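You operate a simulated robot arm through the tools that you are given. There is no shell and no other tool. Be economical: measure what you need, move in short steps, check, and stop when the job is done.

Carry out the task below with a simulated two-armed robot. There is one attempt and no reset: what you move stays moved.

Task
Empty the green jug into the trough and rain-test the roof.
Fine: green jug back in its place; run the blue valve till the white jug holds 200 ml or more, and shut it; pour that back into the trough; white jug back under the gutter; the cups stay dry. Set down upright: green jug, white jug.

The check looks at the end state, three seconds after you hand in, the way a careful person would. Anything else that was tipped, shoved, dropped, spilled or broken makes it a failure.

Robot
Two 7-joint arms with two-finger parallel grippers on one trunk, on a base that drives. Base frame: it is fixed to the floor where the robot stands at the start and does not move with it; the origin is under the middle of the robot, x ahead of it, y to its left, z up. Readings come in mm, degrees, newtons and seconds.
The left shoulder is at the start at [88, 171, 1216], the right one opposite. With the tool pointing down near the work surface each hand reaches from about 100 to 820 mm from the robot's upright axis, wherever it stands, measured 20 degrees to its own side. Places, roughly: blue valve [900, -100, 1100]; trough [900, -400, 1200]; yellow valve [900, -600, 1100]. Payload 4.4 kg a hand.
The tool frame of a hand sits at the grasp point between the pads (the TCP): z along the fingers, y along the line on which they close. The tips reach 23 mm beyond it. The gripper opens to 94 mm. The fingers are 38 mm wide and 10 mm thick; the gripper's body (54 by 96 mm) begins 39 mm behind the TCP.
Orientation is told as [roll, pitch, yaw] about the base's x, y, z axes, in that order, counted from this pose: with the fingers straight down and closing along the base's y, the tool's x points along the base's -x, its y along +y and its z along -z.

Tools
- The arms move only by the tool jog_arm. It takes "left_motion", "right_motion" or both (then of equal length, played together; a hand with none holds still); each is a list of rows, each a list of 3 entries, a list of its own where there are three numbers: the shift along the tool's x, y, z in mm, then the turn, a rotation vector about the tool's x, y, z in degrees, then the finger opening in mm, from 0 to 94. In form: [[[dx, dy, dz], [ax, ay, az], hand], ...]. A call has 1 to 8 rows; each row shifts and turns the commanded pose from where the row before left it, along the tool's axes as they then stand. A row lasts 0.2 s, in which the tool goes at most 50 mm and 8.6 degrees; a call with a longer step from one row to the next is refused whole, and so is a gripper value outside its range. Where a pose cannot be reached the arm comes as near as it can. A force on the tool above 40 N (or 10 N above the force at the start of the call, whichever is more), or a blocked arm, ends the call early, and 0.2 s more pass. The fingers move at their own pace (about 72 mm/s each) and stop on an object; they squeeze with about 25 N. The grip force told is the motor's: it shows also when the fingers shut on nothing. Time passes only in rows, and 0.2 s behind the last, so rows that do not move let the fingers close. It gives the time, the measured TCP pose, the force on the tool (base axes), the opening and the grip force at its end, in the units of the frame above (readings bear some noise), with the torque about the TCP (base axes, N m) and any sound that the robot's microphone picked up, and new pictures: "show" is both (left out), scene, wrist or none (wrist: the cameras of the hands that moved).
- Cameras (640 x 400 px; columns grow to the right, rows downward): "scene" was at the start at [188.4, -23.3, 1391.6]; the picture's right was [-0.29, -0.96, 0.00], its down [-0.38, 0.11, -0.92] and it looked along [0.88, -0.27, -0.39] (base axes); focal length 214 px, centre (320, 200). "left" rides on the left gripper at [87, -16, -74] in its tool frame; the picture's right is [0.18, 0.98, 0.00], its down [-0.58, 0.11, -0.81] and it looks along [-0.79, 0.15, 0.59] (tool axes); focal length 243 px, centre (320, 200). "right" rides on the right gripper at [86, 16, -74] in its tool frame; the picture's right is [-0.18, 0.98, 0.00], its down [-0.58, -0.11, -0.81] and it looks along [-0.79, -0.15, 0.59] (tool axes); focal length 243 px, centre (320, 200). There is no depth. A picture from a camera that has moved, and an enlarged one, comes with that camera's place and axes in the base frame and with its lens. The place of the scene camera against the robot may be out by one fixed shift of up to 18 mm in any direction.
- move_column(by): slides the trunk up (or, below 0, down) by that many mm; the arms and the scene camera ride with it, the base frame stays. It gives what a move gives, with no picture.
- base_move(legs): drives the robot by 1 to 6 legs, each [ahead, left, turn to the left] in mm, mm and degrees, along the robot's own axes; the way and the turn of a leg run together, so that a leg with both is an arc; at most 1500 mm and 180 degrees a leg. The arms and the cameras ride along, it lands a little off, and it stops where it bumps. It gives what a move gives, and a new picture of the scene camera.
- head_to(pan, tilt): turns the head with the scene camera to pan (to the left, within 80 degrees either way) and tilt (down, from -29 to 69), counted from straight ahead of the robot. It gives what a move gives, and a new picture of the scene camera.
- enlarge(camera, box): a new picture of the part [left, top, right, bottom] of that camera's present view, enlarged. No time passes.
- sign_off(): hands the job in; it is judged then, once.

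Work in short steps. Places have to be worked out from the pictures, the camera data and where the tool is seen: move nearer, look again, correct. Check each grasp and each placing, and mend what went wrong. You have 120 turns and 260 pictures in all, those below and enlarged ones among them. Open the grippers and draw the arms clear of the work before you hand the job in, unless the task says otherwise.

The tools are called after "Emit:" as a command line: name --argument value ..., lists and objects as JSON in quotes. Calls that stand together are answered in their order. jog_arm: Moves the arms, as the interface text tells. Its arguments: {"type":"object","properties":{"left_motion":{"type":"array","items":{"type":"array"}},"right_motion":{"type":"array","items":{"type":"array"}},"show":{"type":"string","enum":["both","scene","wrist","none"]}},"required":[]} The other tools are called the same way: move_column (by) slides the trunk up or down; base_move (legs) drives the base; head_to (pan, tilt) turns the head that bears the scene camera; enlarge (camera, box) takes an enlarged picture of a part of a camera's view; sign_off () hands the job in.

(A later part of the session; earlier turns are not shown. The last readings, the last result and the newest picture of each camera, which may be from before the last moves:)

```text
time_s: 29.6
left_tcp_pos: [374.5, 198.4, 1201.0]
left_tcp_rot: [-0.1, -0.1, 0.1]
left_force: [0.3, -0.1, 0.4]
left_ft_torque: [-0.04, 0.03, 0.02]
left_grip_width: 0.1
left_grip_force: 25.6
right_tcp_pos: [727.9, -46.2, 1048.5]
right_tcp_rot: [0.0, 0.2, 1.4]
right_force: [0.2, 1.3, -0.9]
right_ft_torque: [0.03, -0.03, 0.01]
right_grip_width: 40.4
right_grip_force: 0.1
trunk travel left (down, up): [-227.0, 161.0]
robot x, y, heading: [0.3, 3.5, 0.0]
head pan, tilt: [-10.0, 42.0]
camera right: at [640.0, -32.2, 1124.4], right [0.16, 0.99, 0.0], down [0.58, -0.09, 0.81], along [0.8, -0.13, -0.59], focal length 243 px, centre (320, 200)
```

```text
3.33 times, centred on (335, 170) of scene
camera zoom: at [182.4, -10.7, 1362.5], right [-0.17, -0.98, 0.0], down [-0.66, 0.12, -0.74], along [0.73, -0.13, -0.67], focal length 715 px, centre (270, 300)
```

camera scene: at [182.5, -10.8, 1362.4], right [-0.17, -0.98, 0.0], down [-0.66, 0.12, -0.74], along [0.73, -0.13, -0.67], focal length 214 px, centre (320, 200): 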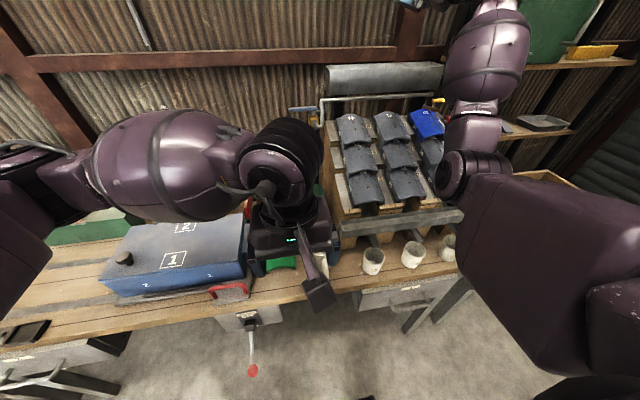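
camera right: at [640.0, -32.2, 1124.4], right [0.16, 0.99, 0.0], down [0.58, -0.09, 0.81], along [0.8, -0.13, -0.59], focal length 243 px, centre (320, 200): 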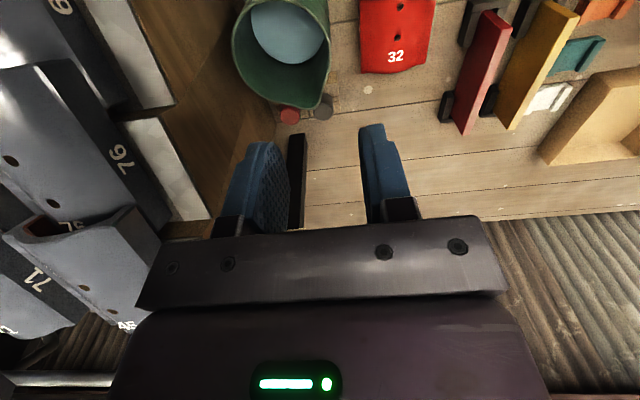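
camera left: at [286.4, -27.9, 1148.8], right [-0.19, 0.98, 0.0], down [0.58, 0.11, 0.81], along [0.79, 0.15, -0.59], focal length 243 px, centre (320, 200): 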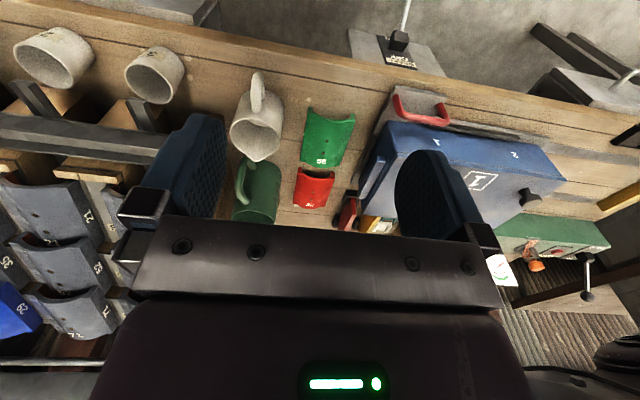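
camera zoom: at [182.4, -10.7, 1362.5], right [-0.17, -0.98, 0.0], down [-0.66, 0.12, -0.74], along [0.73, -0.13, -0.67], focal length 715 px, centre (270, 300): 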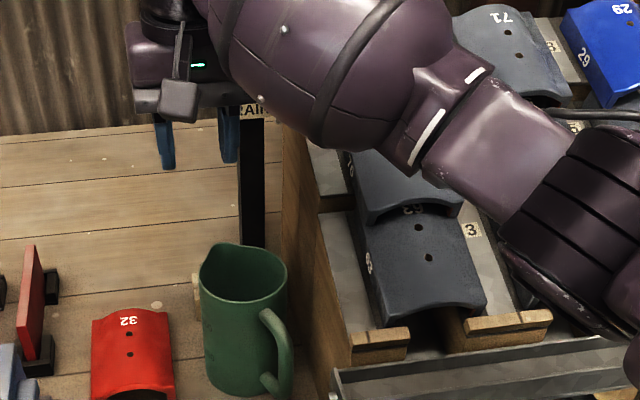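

The right forearm would sweep low over the tiles, so the left arm is the better one for both jugs and the valve. I park the right arm high on the right, then shift the base to the right.

Emit:
jog_arm --right_motion '[[[0, 0, -48], [0, 0, 0], 40], [[0, 0, -48], [0, 0, 0], 40], [[0, 0, -48], [0, 0, 0], 40], [[0, 0, -48], [0, 0, 0], 40], [[20, 0, -45], [0, 0, 0], 40], [[30, -20, -30], [0, 0, 0], 40], [[30, -25, -25], [0, 0, 0], 40], [[30, -25, -25], [0, 0, 0], 40]]' --show "none"

Emit:
jog_arm --right_motion '[[[30, -30, -20], [0, 0, 0], 40], [[30, -30, -20], [0, 0, 0], 40], [[30, -30, -10], [0, 0, 0], 40], [[30, -35, 0], [0, 0, 0], 40], [[30, -35, 0], [0, 0, 0], 40], [[30, -35, 0], [0, 0, 0], 40], [[20, -40, 0], [0, 0, 0], 40], [[0, -40, 0], [0, 0, 0], 40]]' --show "none"

Emit:
base_move --legs '[[0, -150, 0]]'

```text
time_s: 31.4
left_tcp_pos: [372.1, 195.5, 1202.1]
left_tcp_rot: [0.0, -0.1, 0.0]
left_force: [-1.1, -1.2, 0.2]
left_ft_torque: [0.06, -0.02, -0.01]
left_grip_width: 0.2
left_grip_force: 24.9
right_tcp_pos: [617.4, -121.4, 1366.7]
right_tcp_rot: [0.0, 0.0, 1.5]
right_force: [-0.3, 0.5, -0.1]
right_ft_torque: [0.01, -0.04, 0.01]
right_grip_width: 40.1
right_grip_force: 0.1
trunk travel left (down, up): [-227.0, 161.0]
robot x, y, heading: [0.6, -1.0, 0.2]
head pan, tilt: [-10.0, 42.0]
```

```text
time_s: 33.2
left_tcp_pos: [373.2, 197.5, 1201.8]
left_tcp_rot: [0.0, 0.2, -0.1]
left_force: [0.4, 0.0, 0.7]
left_ft_torque: [0.0, 0.01, 0.01]
left_grip_width: 0.0
left_grip_force: 25.2
right_tcp_pos: [425.4, -400.9, 1413.4]
right_tcp_rot: [0.1, -0.1, 1.5]
right_force: [-0.6, 0.2, 0.7]
right_ft_torque: [0.04, -0.01, 0.0]
right_grip_width: 40.2
right_grip_force: 0.1
trunk travel left (down, up): [-227.0, 161.0]
robot x, y, heading: [0.4, -4.1, 0.0]
head pan, tilt: [-10.0, 42.0]
```

```text
time_s: 35.2
left_tcp_pos: [374.1, 48.3, 1200.8]
left_tcp_rot: [0.0, 0.0, 0.1]
left_force: [-0.3, 0.3, 0.0]
left_ft_torque: [0.03, 0.01, 0.02]
left_grip_width: 0.0
left_grip_force: 25.0
right_tcp_pos: [426.1, -549.9, 1414.3]
right_tcp_rot: [0.0, 0.0, 1.6]
right_force: [-0.3, -0.6, 0.3]
right_ft_torque: [-0.01, 0.01, -0.02]
right_grip_width: 40.0
right_grip_force: 0.0
trunk travel left (down, up): [-227.0, 161.0]
robot x, y, heading: [-0.2, -150.9, 0.2]
head pan, tilt: [-10.0, 42.0]
camera scene: at [182.2, -160.8, 1362.5], right [-0.17, -0.98, 0.0], down [-0.66, 0.12, -0.74], along [0.73, -0.13, -0.67], focal length 214 px, centre (320, 200)
```

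scene: 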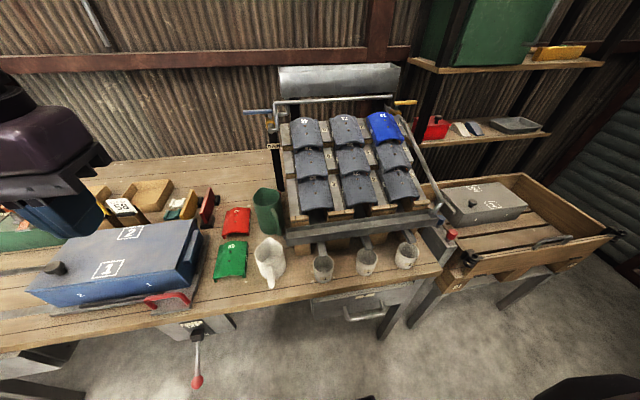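

Base is at y≈-151. I bring the left hand above the green jug's left rim, fingers down, opened 40 mm.

Emit:
jog_arm --left_motion '[[[-45, -8, 0], [0, 0, 0], 40], [[-45, -12, 10], [0, 0, 0], 40], [[-45, -12, 10], [0, 0, 0], 40], [[-45, -12, 15], [0, 0, 0], 40], [[-45, -12, 15], [0, 0, 0], 40], [[-42, -12, 20], [0, 0, 0], 40], [[-42, -12, 20], [0, 0, 0], 40], [[-40, -12, 22], [0, 0, 0], 40]]' --show "none"

Emit:
jog_arm --left_motion '[[[-7, 0, 30], [0, 0, 0], 40], [[-7, 0, 30], [0, 0, 0], 40]]' --show "both"

Emit:
enlarge --camera "scene" --box '[200, 130, 350, 300]'

```text
time_s: 37.0
left_tcp_pos: [724.6, -44.5, 1088.0]
left_tcp_rot: [0.0, 0.1, 0.0]
left_force: [0.0, -0.4, -0.3]
left_ft_torque: [0.03, 0.0, -0.01]
left_grip_width: 39.7
left_grip_force: 0.0
right_tcp_pos: [426.9, -550.1, 1414.2]
right_tcp_rot: [0.0, 0.0, 1.5]
right_force: [0.5, 0.0, 0.0]
right_ft_torque: [-0.01, 0.02, -0.01]
right_grip_width: 39.9
right_grip_force: 0.0
trunk travel left (down, up): [-227.0, 161.0]
robot x, y, heading: [-2.1, -153.2, 0.2]
head pan, tilt: [-10.0, 42.0]
```

```text
time_s: 37.6
left_tcp_pos: [737.5, -42.7, 1028.7]
left_tcp_rot: [0.1, -0.1, 0.0]
left_force: [0.2, 0.1, -0.1]
left_ft_torque: [0.01, -0.03, -0.07]
left_grip_width: 39.8
left_grip_force: 0.1
right_tcp_pos: [426.9, -550.6, 1416.3]
right_tcp_rot: [0.0, -0.1, 1.4]
right_force: [-0.2, 0.4, 0.5]
right_ft_torque: [0.0, 0.01, -0.03]
right_grip_width: 39.8
right_grip_force: 0.0
trunk travel left (down, up): [-227.0, 161.0]
robot x, y, heading: [-2.4, -147.5, -0.3]
head pan, tilt: [-10.0, 42.0]
camera scene: at [182.4, -160.1, 1362.4], right [-0.17, -0.98, 0.0], down [-0.66, 0.12, -0.74], along [0.73, -0.13, -0.67], focal length 214 px, centre (320, 200)
camera left: at [649.7, -59.4, 1103.8], right [-0.19, 0.98, 0.0], down [0.58, 0.11, 0.81], along [0.79, 0.15, -0.59], focal length 243 px, centre (320, 200)
```

scene: 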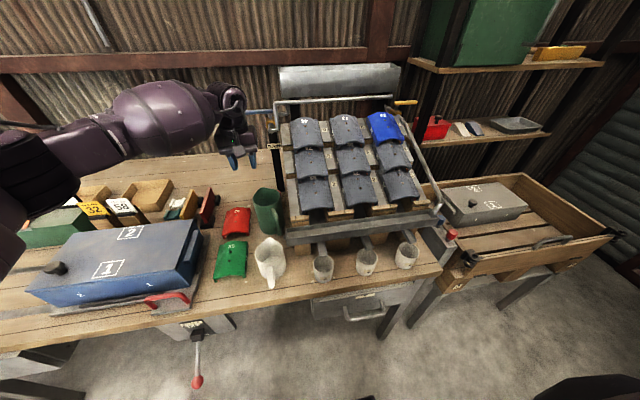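
left: 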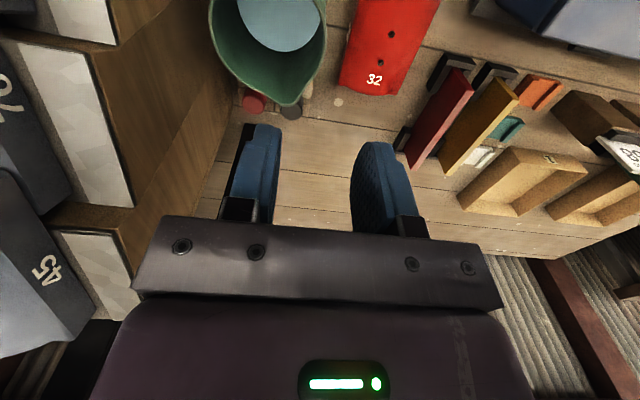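

```text
2.35 times, centred on (275, 215) of scene
camera zoom: at [182.4, -160.1, 1362.4], right [-0.17, -0.98, 0.0], down [-0.66, 0.12, -0.74], along [0.73, -0.13, -0.67], focal length 505 px, centre (426, 165)
```

zoom: 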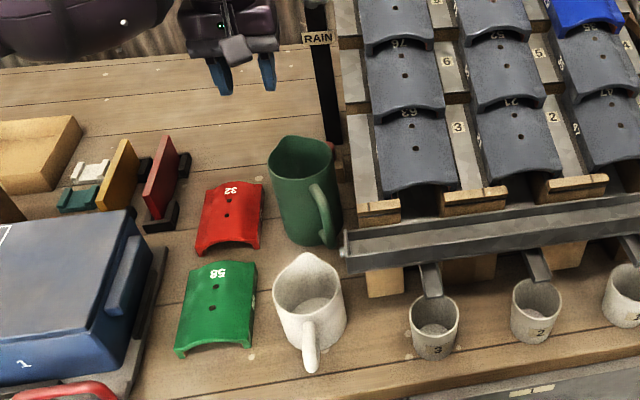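

The rim's left edge is at y≈-40 and the fingers straddle it. I descend until the tips are about 30 mm below the rim.

Emit:
jog_arm --left_motion '[[[0, 0, 42], [0, 0, 0], 40], [[0, 0, 42], [0, 0, 0], 40], [[0, 0, 42], [0, 0, 0], 40]]' --show "wrist"

Emit:
enlarge --camera "scene" --box '[220, 150, 320, 250]'

```text
time_s: 38.4
left_tcp_pos: [736.2, -44.2, 901.0]
left_tcp_rot: [0.0, 0.0, 0.1]
left_force: [-0.4, 0.0, -0.6]
left_ft_torque: [0.0, 0.01, 0.01]
left_grip_width: 40.2
left_grip_force: 0.0
right_tcp_pos: [427.7, -549.6, 1414.7]
right_tcp_rot: [0.1, 0.1, 1.5]
right_force: [0.1, 1.2, -0.2]
right_ft_torque: [0.04, 0.01, 0.02]
right_grip_width: 39.9
right_grip_force: 0.0
trunk travel left (down, up): [-227.0, 161.0]
robot x, y, heading: [1.2, -147.2, -0.1]
head pan, tilt: [-10.0, 42.0]
camera left: at [648.8, -60.0, 977.1], right [-0.18, 0.98, 0.0], down [0.58, 0.11, 0.81], along [0.79, 0.15, -0.59], focal length 243 px, centre (320, 200)
```

left: 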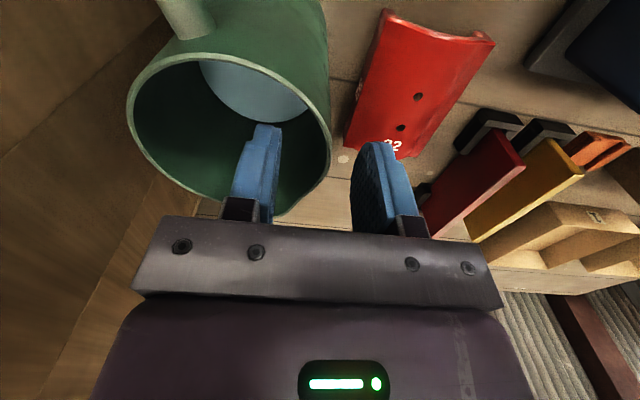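

```text
4.00 times, centred on (270, 200) of scene
camera zoom: at [183.1, -160.4, 1362.3], right [-0.17, -0.98, 0.0], down [-0.66, 0.12, -0.74], along [0.73, -0.13, -0.67], focal length 858 px, centre (520, 200)
```

zoom: 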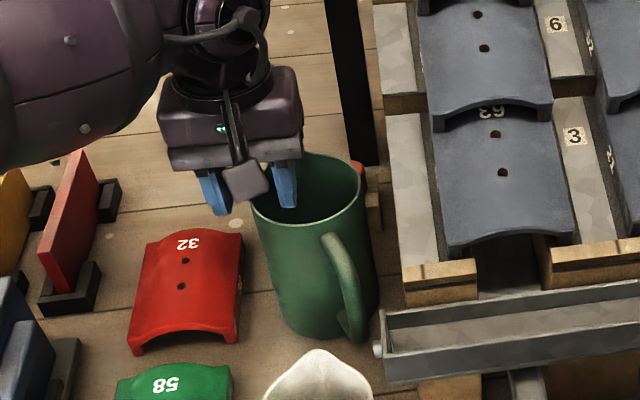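

The inner finger is inside the rim and the outer one is clear of tile 32. I go down 36 mm and close.

Emit:
jog_arm --left_motion '[[[0, 0, 18], [0, 0, 0], 40], [[0, 0, 18], [0, 0, 0], 40], [[0, 0, 0], [0, 0, 0], 20], [[0, 0, 0], [0, 0, 0], 8], [[0, 0, 0], [0, 0, 0], 0], [[0, 0, 0], [0, 0, 0], 0]]' --show "wrist"

Emit:
enlarge --camera "scene" --box '[220, 150, 320, 250]'

```text
time_s: 39.8
left_tcp_pos: [736.1, -44.9, 866.1]
left_tcp_rot: [-0.1, 0.0, 0.1]
left_force: [0.5, 1.1, 0.1]
left_ft_torque: [0.15, 0.02, -0.04]
left_grip_width: 7.9
left_grip_force: 24.9
right_tcp_pos: [426.6, -549.1, 1414.7]
right_tcp_rot: [0.0, 0.0, 1.5]
right_force: [-0.3, -0.3, 0.0]
right_ft_torque: [0.0, -0.03, 0.01]
right_grip_width: 40.0
right_grip_force: 0.1
trunk travel left (down, up): [-227.0, 161.0]
robot x, y, heading: [0.3, -150.4, -0.0]
head pan, tilt: [-10.0, 42.0]
camera left: at [648.4, -60.4, 942.5], right [-0.19, 0.98, 0.0], down [0.58, 0.11, 0.81], along [0.79, 0.15, -0.59], focal length 243 px, centre (320, 200)
```

left: 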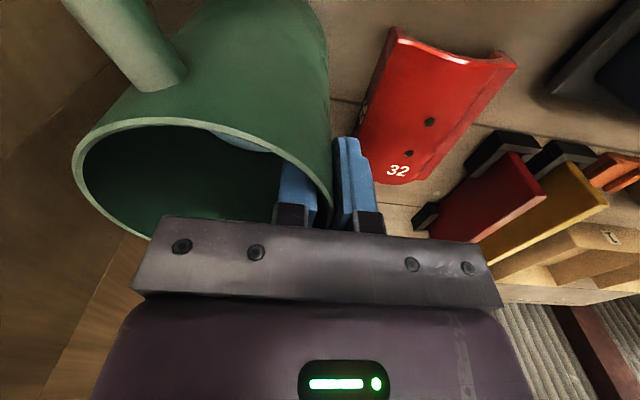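

```text
4.00 times, centred on (270, 200) of scene
camera zoom: at [182.3, -160.3, 1362.5], right [-0.17, -0.98, 0.0], down [-0.66, 0.12, -0.74], along [0.73, -0.13, -0.67], focal length 858 px, centre (520, 200)
```

zoom: 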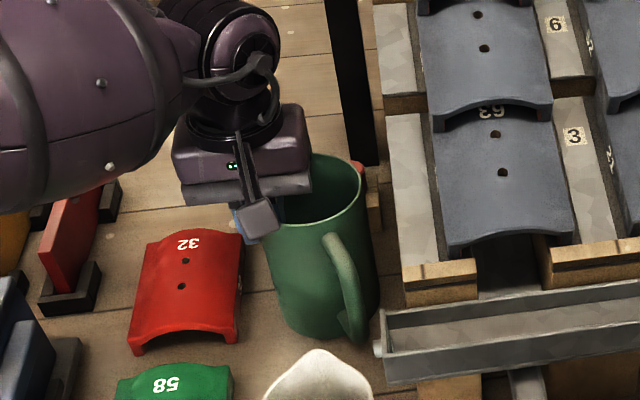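

The rim is gripped (wall ≈8 mm between the pads) at (736,-45). I slide the jug 32 mm to the left in small steps.

Emit:
jog_arm --left_motion '[[[0, 4, -0.5], [0, 0, 0], 0], [[0, 5, -0.5], [0, 0, 0], 0], [[0, 5, 0], [0, 0, 0], 0], [[0, 5, 0], [0, 0, 0], 0], [[0, 5, 0], [0, 0, 0], 0], [[0, 5, 0], [0, 0, 0], 0], [[0, 3, 0], [0, 0, 0], 0], [[0, 0, 1], [0, 0, 0], 0]]' --show "wrist"

Emit:
enlarge --camera "scene" --box '[220, 150, 320, 250]'

```text
time_s: 41.6
left_tcp_pos: [736.1, -11.6, 867.2]
left_tcp_rot: [0.0, 0.1, 0.1]
left_force: [-0.6, 0.3, 0.6]
left_ft_torque: [0.08, 0.07, -0.02]
left_grip_width: 7.9
left_grip_force: 25.2
right_tcp_pos: [425.6, -549.4, 1415.4]
right_tcp_rot: [0.0, 0.0, 1.5]
right_force: [0.3, 0.0, -1.1]
right_ft_torque: [-0.04, 0.02, -0.02]
right_grip_width: 39.9
right_grip_force: 0.0
trunk travel left (down, up): [-227.0, 161.0]
robot x, y, heading: [4.7, -145.5, -0.2]
head pan, tilt: [-10.0, 42.0]
camera left: at [649.1, -28.0, 942.5], right [-0.19, 0.98, 0.0], down [0.58, 0.11, 0.81], along [0.79, 0.15, -0.59], focal length 243 px, centre (320, 200)
```

left: 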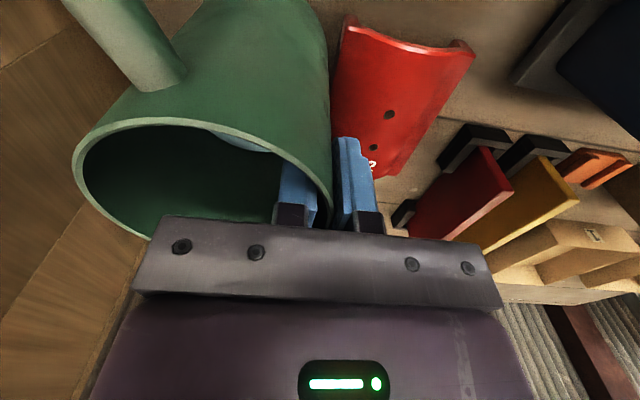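

```text
4.00 times, centred on (270, 200) of scene
camera zoom: at [182.2, -160.4, 1362.6], right [-0.17, -0.98, 0.0], down [-0.66, 0.12, -0.74], along [0.73, -0.13, -0.67], focal length 858 px, centre (520, 200)
```

zoom: 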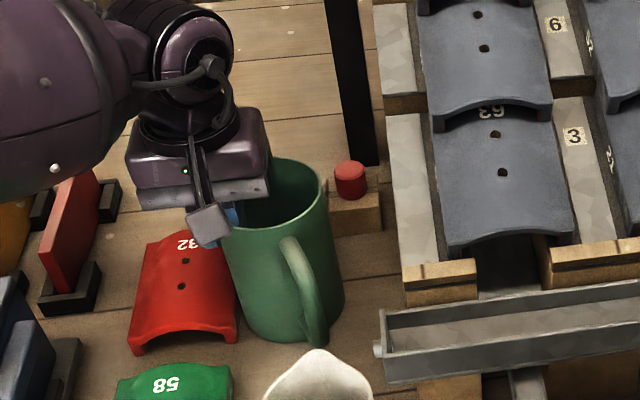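

The jug slid cleanly and stayed upright. I release, rise, and set the hand at 70° behind and above the handle.

Emit:
jog_arm --left_motion '[[[0, 0, 0], [0, 0, 0], 36], [[0, 0, 0], [0, 0, 0], 36], [[0, 0, -40], [0, 0, 0], 36], [[0, 0, -40], [0, 0, 0], 36], [[0, 0, -40], [0, 0, 0], 40], [[30, -24, 0], [0, -6.7, 0], 50], [[30, -24, 0], [0, -6.7, 0], 50], [[30, -24, 0], [0, -6.6, 0], 50]]' --show "wrist"

Emit:
enlarge --camera "scene" --box '[200, 150, 340, 290]'

```text
time_s: 43.4
left_tcp_pos: [647.0, -83.6, 975.8]
left_tcp_rot: [-0.1, -20.1, 0.1]
left_force: [0.1, 0.6, -0.1]
left_ft_torque: [0.0, 0.02, 0.02]
left_grip_width: 49.8
left_grip_force: 0.1
right_tcp_pos: [425.8, -549.7, 1414.4]
right_tcp_rot: [0.0, 0.0, 1.5]
right_force: [0.3, -0.7, 0.3]
right_ft_torque: [0.0, 0.01, 0.03]
right_grip_width: 39.8
right_grip_force: 0.2
trunk travel left (down, up): [-227.0, 161.0]
robot x, y, heading: [-0.1, -147.5, 0.3]
head pan, tilt: [-10.0, 42.0]
camera left: at [539.4, -100.3, 1018.0], right [-0.17, 0.98, -0.06], down [0.27, 0.11, 0.96], along [0.95, 0.15, -0.28], focal length 243 px, centre (320, 200)
```

left: 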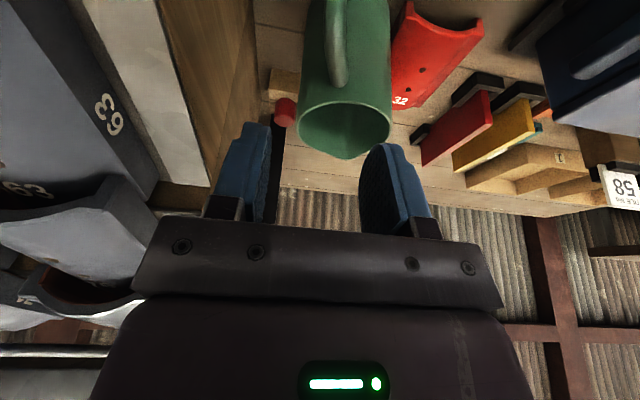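

```text
2.86 times, centred on (270, 220) of scene
camera zoom: at [181.9, -160.7, 1362.6], right [-0.17, -0.98, 0.0], down [-0.66, 0.12, -0.74], along [0.73, -0.13, -0.67], focal length 613 px, centre (463, 143)
```

zoom: 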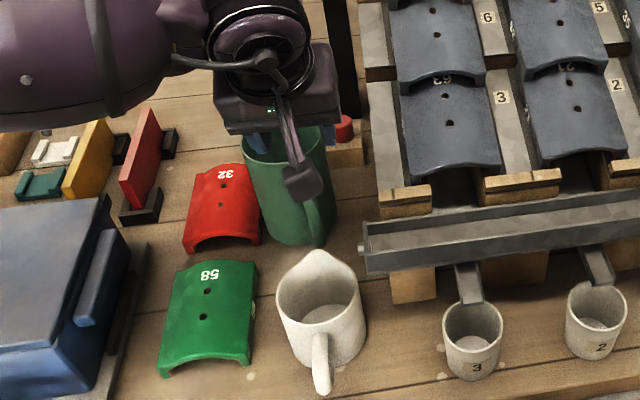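

The handle is at about (666,-86). I descend halfway and check that the fingers straddle it.

Emit:
jog_arm --left_motion '[[[10, -0.6, 37], [0, 0, 0], 50], [[10, -0.6, 37], [0, 0, 0], 50]]' --show "wrist"

Emit:
enlarge --camera "scene" --box '[220, 160, 320, 260]'

```text
time_s: 44.0
left_tcp_pos: [653.6, -85.2, 899.7]
left_tcp_rot: [0.0, -20.0, 0.1]
left_force: [0.7, 0.7, -0.4]
left_ft_torque: [0.02, -0.03, 0.01]
left_grip_width: 50.4
left_grip_force: 0.1
right_tcp_pos: [426.7, -548.5, 1415.5]
right_tcp_rot: [0.0, 0.0, 1.5]
right_force: [-0.5, 0.3, 0.0]
right_ft_torque: [0.01, 0.05, -0.01]
right_grip_width: 40.2
right_grip_force: 0.0
trunk travel left (down, up): [-227.0, 161.0]
robot x, y, heading: [-0.5, -150.0, -0.2]
head pan, tilt: [-10.0, 42.0]
camera left: at [546.9, -101.4, 940.9], right [-0.17, 0.98, -0.06], down [0.27, 0.11, 0.96], along [0.95, 0.15, -0.29], focal length 243 px, centre (320, 200)
```

left: 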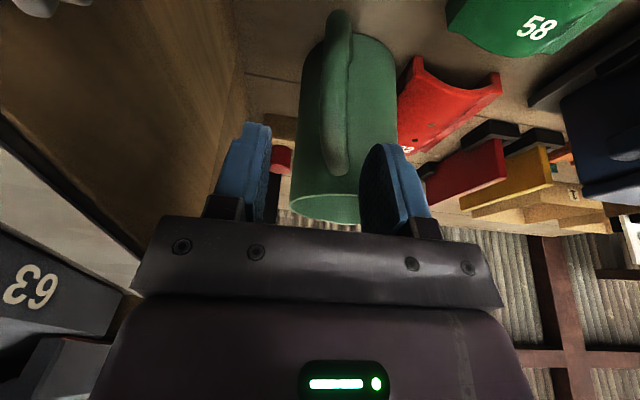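

```text
4.00 times, centred on (270, 210) of scene
camera zoom: at [182.7, -160.3, 1362.4], right [-0.17, -0.98, 0.0], down [-0.66, 0.12, -0.74], along [0.73, -0.13, -0.67], focal length 858 px, centre (520, 160)
```

zoom: 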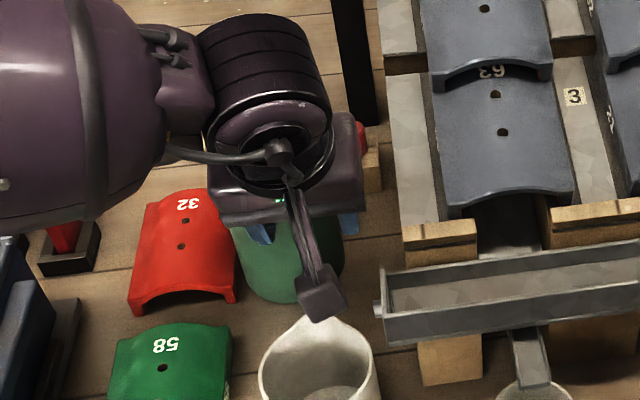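

The handle lies slightly to the left of the finger centre, so I shift 6 mm to +y on the way down to z≈823.

Emit:
jog_arm --left_motion '[[[7, 3, 25], [0, 0, 0], 50], [[7, 3, 25], [0, 0, 0], 50], [[7, 0, 24], [0, 0, 0], 50]]' --show "wrist"

Emit:
enlarge --camera "scene" --box '[220, 160, 320, 260]'

```text
time_s: 44.8
left_tcp_pos: [657.9, -82.3, 831.8]
left_tcp_rot: [-0.2, -20.7, 0.0]
left_force: [-9.3, -1.5, 35.0]
left_ft_torque: [0.2, -0.77, 0.0]
left_grip_width: 49.9
left_grip_force: 0.0
right_tcp_pos: [419.8, -550.0, 1417.6]
right_tcp_rot: [0.0, -0.4, 1.4]
right_force: [-0.1, -0.4, -0.4]
right_ft_torque: [0.02, -0.03, 0.0]
right_grip_width: 39.8
right_grip_force: 0.1
trunk travel left (down, up): [-227.0, 161.0]
robot x, y, heading: [2.9, -151.0, -0.0]
head pan, tilt: [-10.0, 42.0]
camera left: at [550.5, -97.6, 871.9], right [-0.17, 0.98, -0.07], down [0.26, 0.11, 0.96], along [0.95, 0.15, -0.27], focal length 243 px, centre (320, 200)
```

left: 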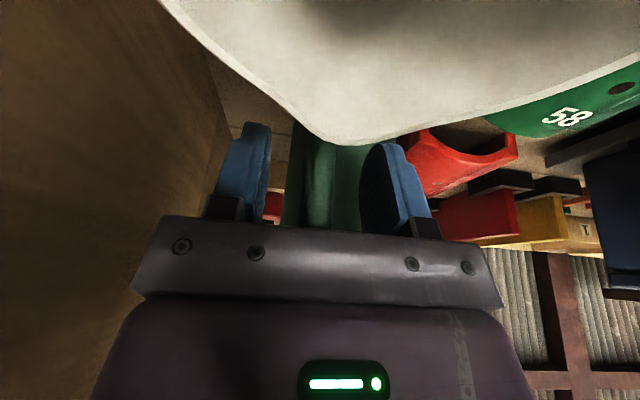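

```text
4.00 times, centred on (270, 210) of scene
camera zoom: at [176.3, -161.0, 1364.5], right [-0.17, -0.98, 0.0], down [-0.66, 0.12, -0.75], along [0.73, -0.13, -0.67], focal length 858 px, centre (520, 160)
```

zoom: 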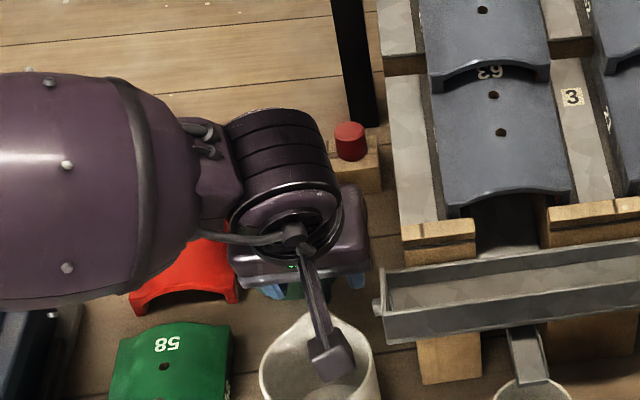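

There is 35 N upward from the palm touching the handle's top arch, so the hand is as deep as it can go. I back off 8 mm along the fingers and then close on the bar.

Emit:
jog_arm --left_motion '[[[0, 0, -8], [0, 0, 0], 50], [[0, 0, 0], [0, 0, 0], 50]]' --show "none"

```text
time_s: 45.4
left_tcp_pos: [655.6, -79.6, 831.4]
left_tcp_rot: [0.0, -20.1, 0.2]
left_force: [-4.0, -3.4, 21.0]
left_ft_torque: [0.22, -0.46, -0.05]
left_grip_width: 50.0
left_grip_force: 0.2
right_tcp_pos: [424.5, -549.7, 1416.0]
right_tcp_rot: [0.2, -0.1, 1.6]
right_force: [0.6, -0.3, 0.6]
right_ft_torque: [0.02, 0.0, 0.01]
right_grip_width: 40.2
right_grip_force: 0.1
trunk travel left (down, up): [-227.0, 161.0]
robot x, y, heading: [-0.7, -151.1, -0.1]
head pan, tilt: [-10.0, 42.0]
```

Still 21 N; I lift a further 6 mm to take the load off.

Emit:
jog_arm --left_motion '[[[0, 0, -6], [0, 0, 0], 50], [[0, 0, 0], [0, 0, 0], 50]]' --show "none"

```text
time_s: 46.0
left_tcp_pos: [655.4, -76.9, 832.6]
left_tcp_rot: [0.0, -19.8, 0.0]
left_force: [1.3, -0.5, 0.6]
left_ft_torque: [0.0, -0.02, 0.0]
left_grip_width: 50.2
left_grip_force: 0.0
right_tcp_pos: [425.0, -549.9, 1413.5]
right_tcp_rot: [0.0, 0.0, 1.5]
right_force: [-0.4, 0.0, 0.5]
right_ft_torque: [0.0, -0.01, 0.03]
right_grip_width: 39.9
right_grip_force: 0.1
trunk travel left (down, up): [-227.0, 161.0]
robot x, y, heading: [-1.2, -148.2, 0.1]
head pan, tilt: [-10.0, 42.0]
```

The load is gone. Closing on the handle bar now.

Emit:
jog_arm --left_motion '[[[0, 0, 0], [0, 0, 0], 30], [[0, 0, 0], [0, 0, 0], 15], [[0, 0, 0], [0, 0, 0], 0], [[0, 0, 0], [0, 0, 0], 0]]' --show "wrist"

Emit:
enlarge --camera "scene" --box '[220, 160, 320, 260]'

```text
time_s: 47.0
left_tcp_pos: [654.9, -79.4, 835.6]
left_tcp_rot: [0.0, -19.9, 0.1]
left_force: [-0.6, 0.8, 0.3]
left_ft_torque: [-0.09, 0.15, 0.02]
left_grip_width: 15.2
left_grip_force: 25.3
right_tcp_pos: [425.9, -548.5, 1414.9]
right_tcp_rot: [0.0, 0.0, 1.6]
right_force: [0.4, 0.3, -0.1]
right_ft_torque: [0.0, 0.03, 0.02]
right_grip_width: 40.3
right_grip_force: 0.2
trunk travel left (down, up): [-227.0, 161.0]
robot x, y, heading: [1.2, -154.8, -0.0]
head pan, tilt: [-10.0, 42.0]
camera left: at [547.0, -95.4, 877.2], right [-0.17, 0.98, -0.06], down [0.27, 0.11, 0.96], along [0.95, 0.15, -0.29], focal length 243 px, centre (320, 200)
```

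left: 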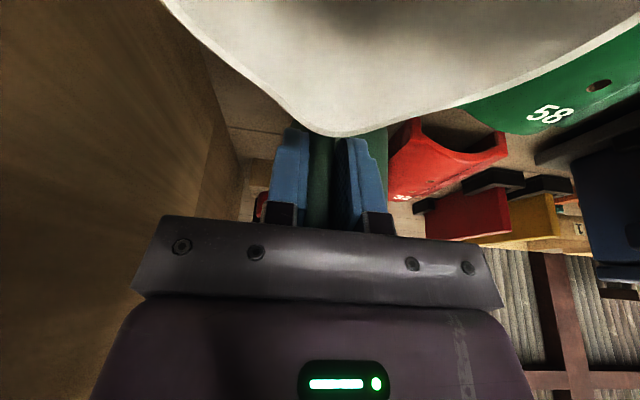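

```text
4.00 times, centred on (270, 210) of scene
camera zoom: at [182.3, -160.3, 1362.4], right [-0.17, -0.98, 0.0], down [-0.66, 0.12, -0.74], along [0.73, -0.13, -0.67], focal length 858 px, centre (520, 160)
```

zoom: 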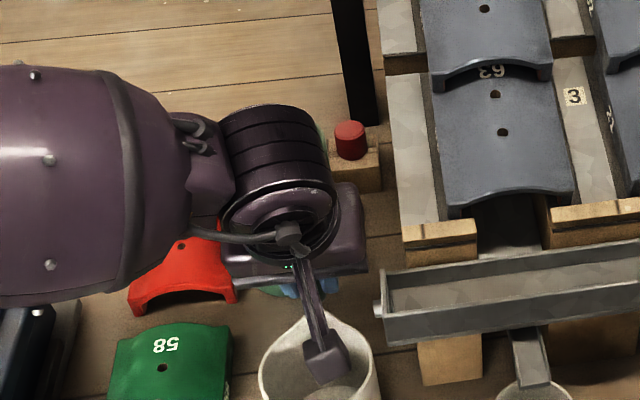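

The bar is gripped at 15 mm width; set-down pose to remember: TCP (655,-79.4,835.6), pitch -20. I lift 12 mm to test the hold.

Emit:
jog_arm --left_motion '[[[-1.4, 0, -3.8], [0, 0, 0], 0], [[-1.4, 0, -3.8], [0, 0, 0], 0], [[-1.4, 0, -3.8], [0, 0, 0], 0], [[0, 0, 0], [0, 0, 0], 0]]' --show "wrist"

Emit:
enlarge --camera "scene" --box '[220, 160, 320, 260]'

```text
time_s: 48.0
left_tcp_pos: [656.2, -78.6, 848.4]
left_tcp_rot: [-0.2, -19.8, 0.1]
left_force: [-0.5, -0.5, -4.8]
left_ft_torque: [-0.09, 0.33, -0.01]
left_grip_width: 15.1
left_grip_force: 24.5
right_tcp_pos: [426.3, -548.5, 1414.8]
right_tcp_rot: [0.0, 0.0, 1.4]
right_force: [0.3, -0.4, 1.0]
right_ft_torque: [0.02, 0.0, -0.02]
right_grip_width: 40.2
right_grip_force: 0.2
trunk travel left (down, up): [-227.0, 161.0]
robot x, y, heading: [4.0, -148.7, 0.1]
head pan, tilt: [-10.0, 42.0]
camera left: at [547.4, -95.3, 889.8], right [-0.17, 0.98, -0.06], down [0.27, 0.11, 0.96], along [0.95, 0.15, -0.29], focal length 243 px, centre (320, 200)
```

left: 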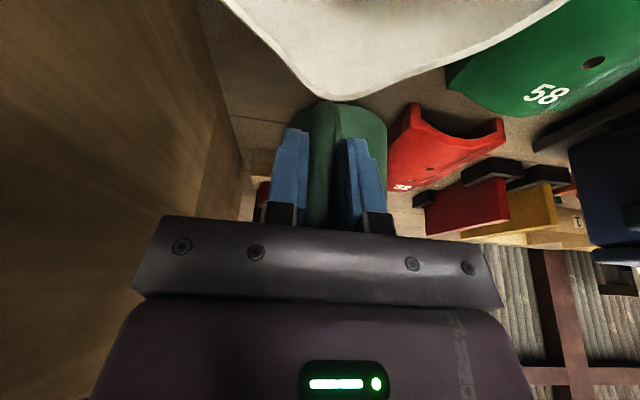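

```text
4.00 times, centred on (270, 210) of scene
camera zoom: at [182.6, -160.4, 1362.4], right [-0.17, -0.98, 0.0], down [-0.66, 0.12, -0.74], along [0.73, -0.13, -0.67], focal length 858 px, centre (520, 160)
```

zoom: 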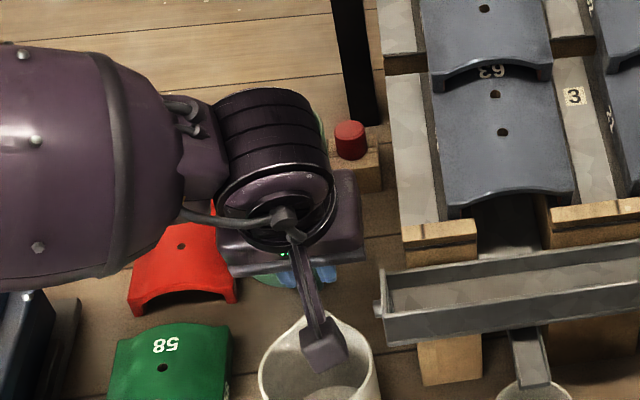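

The hold is firm (≈5 N, no slip). I lift straight up 340 mm, and look at the trough from the new camera position to triangulate it.

Emit:
jog_arm --left_motion '[[[-7, 0, -19], [0, 0, 0], 0], [[-14, 0, -38], [0, 0, 0], 0], [[-15.4, 0, -42.3], [0, 0, 0], 0], [[-15.4, 0, -42.3], [0, 0, 0], 0], [[-15.4, 0, -42.3], [0, 0, 0], 0], [[-15.4, 0, -42.3], [0, 0, 0], 0], [[-15.4, 0, -42.3], [0, 0, 0], 0], [[-14, 0, -38], [0, 0, 0], 0]]' --show "scene"

Emit:
enlarge --camera "scene" --box '[230, 40, 430, 150]'

Emit:
enlarge --camera "scene" --box '[180, 50, 330, 200]'

```text
time_s: 49.8
left_tcp_pos: [654.5, -79.3, 1175.2]
left_tcp_rot: [0.0, -20.0, 0.0]
left_force: [-0.3, 0.0, -3.9]
left_ft_torque: [-0.09, 0.33, -0.01]
left_grip_width: 14.7
left_grip_force: 25.1
right_tcp_pos: [425.2, -549.0, 1415.8]
right_tcp_rot: [0.1, 0.0, 1.5]
right_force: [0.3, -0.6, 0.1]
right_ft_torque: [0.02, -0.01, -0.01]
right_grip_width: 40.2
right_grip_force: 0.2
trunk travel left (down, up): [-227.0, 161.0]
robot x, y, heading: [2.6, -146.9, 0.1]
head pan, tilt: [-10.0, 42.0]
camera scene: at [181.7, -160.5, 1362.6], right [-0.17, -0.98, 0.0], down [-0.66, 0.12, -0.74], along [0.73, -0.13, -0.67], focal length 214 px, centre (320, 200)
```

scene: 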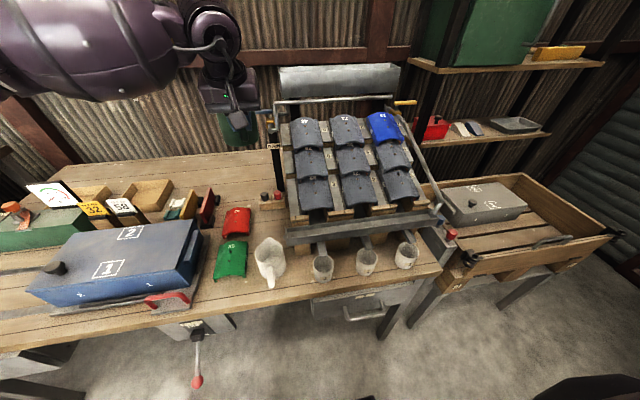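

```text
3.20 times, centred on (330, 95) of scene
camera zoom: at [181.7, -160.5, 1362.6], right [-0.17, -0.98, 0.0], down [-0.66, 0.12, -0.74], along [0.73, -0.13, -0.67], focal length 686 px, centre (288, 536)
```

zoom: 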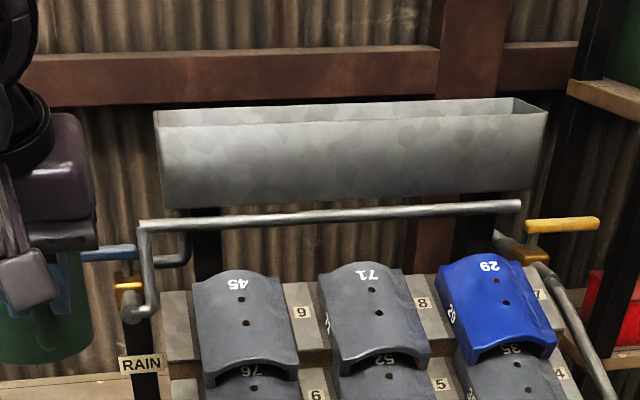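

```text
2.67 times, centred on (255, 125) of scene
camera zoom: at [181.7, -160.5, 1362.6], right [-0.17, -0.98, 0.0], down [-0.66, 0.12, -0.74], along [0.73, -0.13, -0.67], focal length 572 px, centre (493, 400)
```

zoom: 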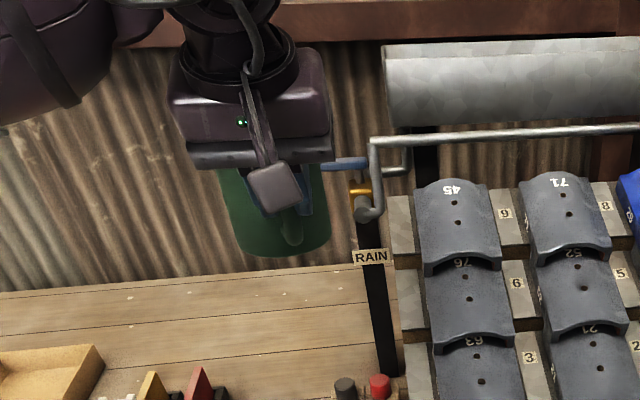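

The jug hangs upright. The trough works out at x 907–980, y -170…-548, rim z≈1221. I raise the jug above that level, then shift the base right so that the left arm faces the trough.

Emit:
jog_arm --left_motion '[[[-13.4, 0, -36.7], [0, 0, 0], 0], [[-13.4, 0, -36.7], [0, 0, 0], 0], [[-13.4, 0, -36.7], [0, 0, 0], 0], [[-13.4, 0, -36.7], [0, 0, 0], 0], [[-13.4, 0, -36.7], [0, 0, 0], 0]]' --show "none"

Emit:
base_move --legs '[[0, -100, 0], [0, -120, 0]]'

```text
time_s: 51.0
left_tcp_pos: [655.6, -78.4, 1370.8]
left_tcp_rot: [0.0, -20.0, 0.2]
left_force: [0.0, 0.5, -4.3]
left_ft_torque: [-0.08, 0.27, 0.0]
left_grip_width: 14.8
left_grip_force: 25.6
right_tcp_pos: [425.0, -549.8, 1415.3]
right_tcp_rot: [0.0, 0.0, 1.5]
right_force: [0.4, 0.7, 0.5]
right_ft_torque: [-0.01, 0.04, 0.0]
right_grip_width: 39.8
right_grip_force: 0.1
trunk travel left (down, up): [-227.0, 161.0]
robot x, y, heading: [1.0, -151.1, -0.2]
head pan, tilt: [-10.0, 42.0]
```

```text
time_s: 53.8
left_tcp_pos: [655.4, -296.5, 1370.2]
left_tcp_rot: [0.0, -19.9, 0.1]
left_force: [-0.1, 0.4, -3.5]
left_ft_torque: [-0.05, 0.31, 0.02]
left_grip_width: 14.8
left_grip_force: 25.1
right_tcp_pos: [426.8, -768.4, 1415.3]
right_tcp_rot: [0.0, 0.0, 1.6]
right_force: [0.5, -0.8, -0.4]
right_ft_torque: [0.07, 0.02, -0.02]
right_grip_width: 40.1
right_grip_force: 0.0
trunk travel left (down, up): [-227.0, 161.0]
robot x, y, heading: [2.3, -366.6, -0.1]
head pan, tilt: [-10.0, 42.0]
camera scene: at [182.6, -379.3, 1362.4], right [-0.17, -0.98, 0.0], down [-0.66, 0.12, -0.74], along [0.73, -0.13, -0.67], focal length 214 px, centre (320, 200)
```

scene: 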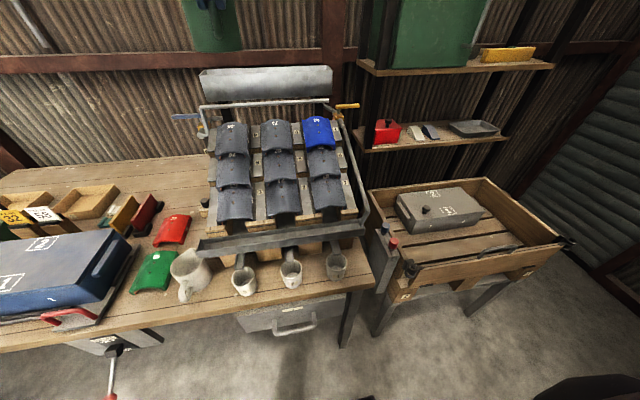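

Now I turn the head to see the trough and extend the arm over it, jug still upright.

Emit:
head_to --pan -5 --tilt 15

Emit:
jog_arm --left_motion '[[[-36, -9.6, 12], [0, 0, 0], 0], [[-36, -9.6, 12], [0, 0, 0], 0], [[-36, -9.6, 12], [0, 0, 0], 0], [[-36, -9.6, 12], [0, 0, 0], 0], [[-36, -9.6, 12], [0, 0, 0], 0]]' --show "both"

Emit:
enlarge --camera "scene" --box '[220, 90, 420, 260]'

```text
time_s: 54.7
left_tcp_pos: [655.5, -296.8, 1370.8]
left_tcp_rot: [-0.1, -19.8, 0.1]
left_force: [-0.5, -0.6, -4.2]
left_ft_torque: [-0.07, 0.29, 0.0]
left_grip_width: 14.6
left_grip_force: 24.6
right_tcp_pos: [426.0, -767.4, 1414.6]
right_tcp_rot: [0.0, 0.0, 1.6]
right_force: [0.7, -0.4, 0.5]
right_ft_torque: [-0.02, 0.0, 0.03]
right_grip_width: 39.8
right_grip_force: 0.0
trunk travel left (down, up): [-227.0, 161.0]
robot x, y, heading: [-1.6, -370.2, -0.1]
head pan, tilt: [-5.0, 15.0]
camera scene: at [193.3, -372.6, 1404.8], right [-0.09, -1.0, 0.0], down [-0.26, 0.02, -0.97], along [0.96, -0.08, -0.26], focal length 214 px, centre (320, 200)
```

scene: 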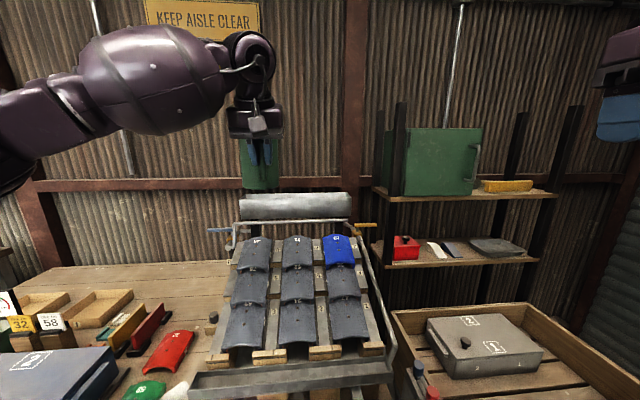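

```text
time_s: 55.9
left_tcp_pos: [805.3, -323.1, 1369.1]
left_tcp_rot: [-0.3, -19.8, 0.2]
left_force: [1.2, 2.0, -4.9]
left_ft_torque: [-0.03, 0.31, -0.02]
left_grip_width: 14.6
left_grip_force: 25.4
left hand out of reach, approached as far as the arm can: row 4, 5
right_tcp_pos: [426.9, -762.2, 1415.2]
right_tcp_rot: [-0.2, 0.0, 1.7]
right_force: [-0.5, 0.6, 0.0]
right_ft_torque: [-0.04, 0.02, -0.03]
right_grip_width: 39.8
right_grip_force: 0.0
trunk travel left (down, up): [-227.0, 161.0]
robot x, y, heading: [3.5, -370.4, 0.2]
head pan, tilt: [-5.0, 15.0]
camera scene: at [193.9, -367.4, 1404.8], right [-0.09, -1.0, 0.0], down [-0.26, 0.02, -0.97], along [0.96, -0.08, -0.26], focal length 214 px, centre (320, 200)
camera left: at [697.5, -340.1, 1411.2], right [-0.18, 0.98, -0.07], down [0.27, 0.11, 0.96], along [0.95, 0.15, -0.29], focal length 243 px, centre (320, 200)
```

scene: 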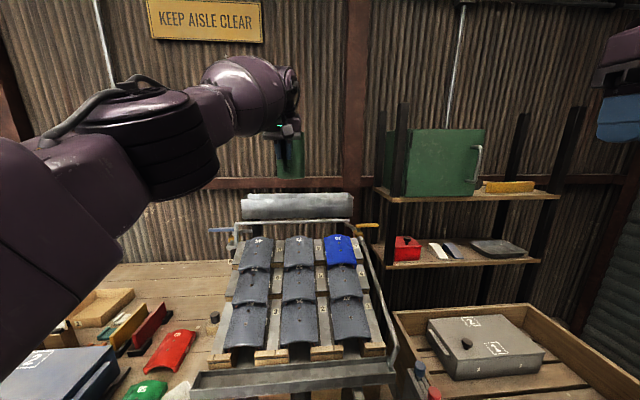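
left: 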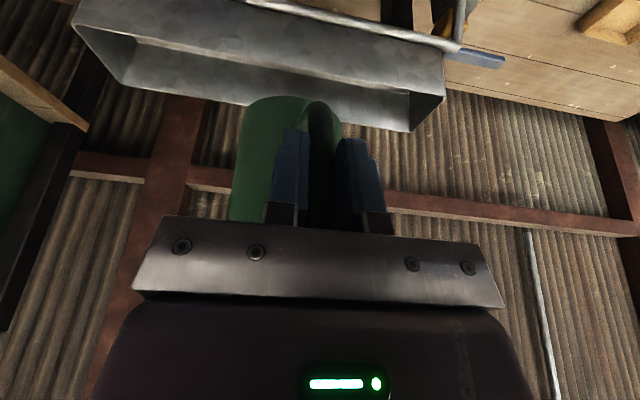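

```text
2.35 times, centred on (320, 175) of scene
camera zoom: at [193.9, -367.4, 1404.8], right [-0.09, -1.0, 0.0], down [-0.26, 0.02, -0.97], along [0.96, -0.08, -0.26], focal length 505 px, centre (320, 259)
```

zoom: 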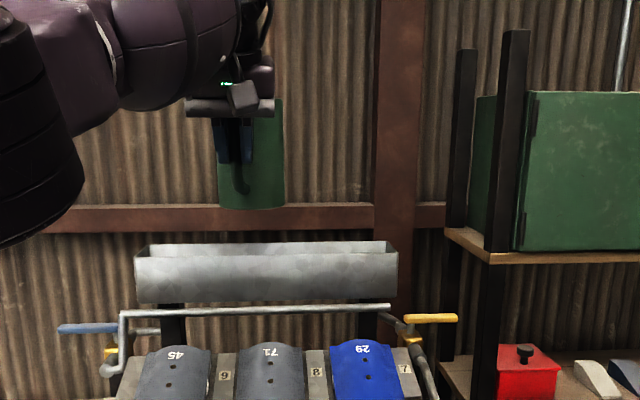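

The arm is 33 mm short. The left camera puts the trough at x 888–960, so I want the jug's axis at x≈920. I drive the base forward 60 mm.

Emit:
base_move --legs '[[60, 0, 0]]'

Emit:
enlarge --camera "left" --box '[40, 0, 480, 230]'

```text
time_s: 56.9
left_tcp_pos: [863.5, -330.2, 1370.3]
left_tcp_rot: [-0.2, -19.9, 0.1]
left_force: [1.1, 0.1, -5.1]
left_ft_torque: [0.02, 0.34, 0.01]
left_grip_width: 14.9
left_grip_force: 24.9
right_tcp_pos: [486.6, -767.6, 1415.4]
right_tcp_rot: [0.0, 0.1, 1.6]
right_force: [-0.1, 0.2, -0.3]
right_ft_torque: [-0.02, -0.02, -0.03]
right_grip_width: 40.1
right_grip_force: 0.1
trunk travel left (down, up): [-227.0, 161.0]
robot x, y, heading: [59.8, -365.6, -0.1]
head pan, tilt: [-5.0, 15.0]
camera scene: at [252.8, -372.3, 1405.1], right [-0.09, -1.0, 0.0], down [-0.26, 0.02, -0.97], along [0.96, -0.08, -0.26], focal length 214 px, centre (320, 200)
```

scene: 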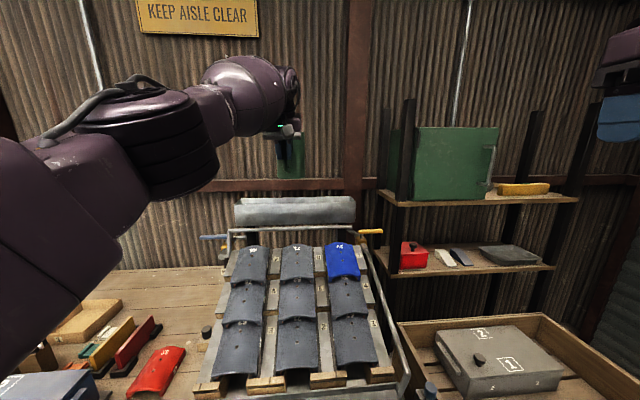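

```text
1.45 times, centred on (260, 115) of left
camera zoom: at [755.9, -346.7, 1411.8], right [-0.17, 0.98, -0.06], down [0.27, 0.11, 0.96], along [0.95, 0.15, -0.29], focal length 353 px, centre (407, 324)
```

zoom: 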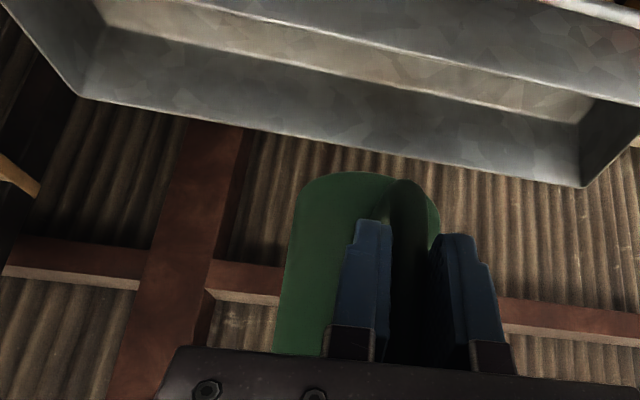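

Now the jug's axis is at about x=945. I draw back 23 mm to centre it over the trough and begin the roll toward +y, to 34°.

Emit:
jog_arm --left_motion '[[[21.6, 0, -7.9], [0, 0, 0], 0], [[0, 0, 0], [7.99, 0, -2.91], 0], [[0, 0, 0], [7.99, 0, -2.91], 0], [[0, 0, 0], [7.99, 0, -2.91], 0], [[0, 0, 0], [7.99, 0, -2.91], 0]]' --show "both"

Emit:
enlarge --camera "scene" --box '[220, 110, 380, 240]'

```text
time_s: 58.1
left_tcp_pos: [841.0, -329.9, 1368.7]
left_tcp_rot: [-35.9, -16.3, 11.7]
left_force: [-0.1, 0.2, -3.9]
left_ft_torque: [0.12, 0.32, -0.03]
left_grip_width: 14.7
left_grip_force: 24.5
right_tcp_pos: [487.4, -765.1, 1416.4]
right_tcp_rot: [0.0, 0.1, 1.6]
right_force: [0.5, 0.7, 0.2]
right_ft_torque: [0.01, 0.0, -0.03]
right_grip_width: 39.9
right_grip_force: 0.1
trunk travel left (down, up): [-227.0, 161.0]
robot x, y, heading: [61.7, -368.9, 0.0]
head pan, tilt: [-5.0, 15.0]
camera scene: at [253.1, -371.4, 1404.7], right [-0.09, -1.0, 0.0], down [-0.26, 0.02, -0.97], along [0.96, -0.08, -0.26], focal length 214 px, centre (320, 200)
camera left: at [733.2, -320.0, 1413.1], right [-0.18, 0.78, -0.6], down [0.27, 0.63, 0.73], along [0.95, -0.04, -0.32], focal length 243 px, centre (320, 200)
```

scene: 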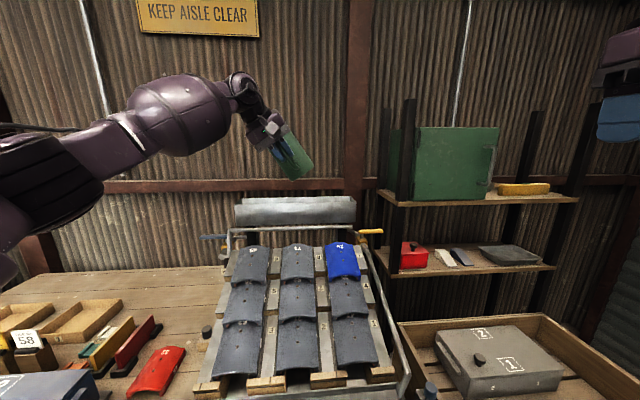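
left: 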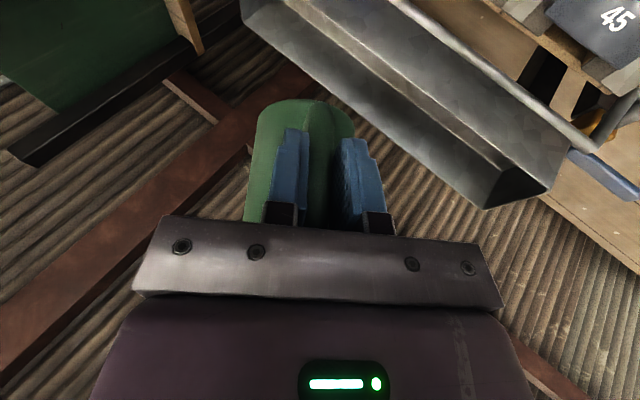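

```text
3.08 times, centred on (300, 175) of scene
camera zoom: at [253.1, -371.4, 1404.7], right [-0.09, -1.0, 0.0], down [-0.26, 0.02, -0.97], along [0.96, -0.08, -0.26], focal length 660 px, centre (382, 277)
```

zoom: 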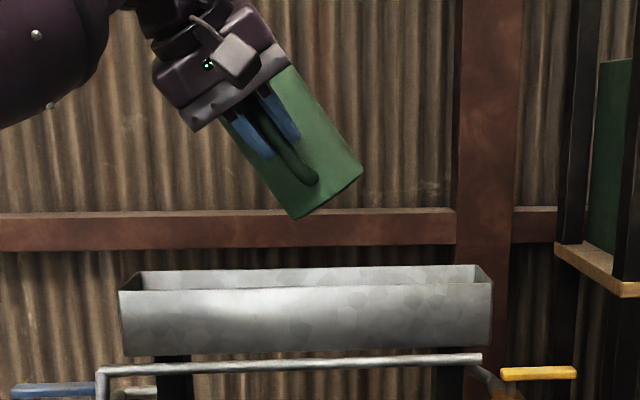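

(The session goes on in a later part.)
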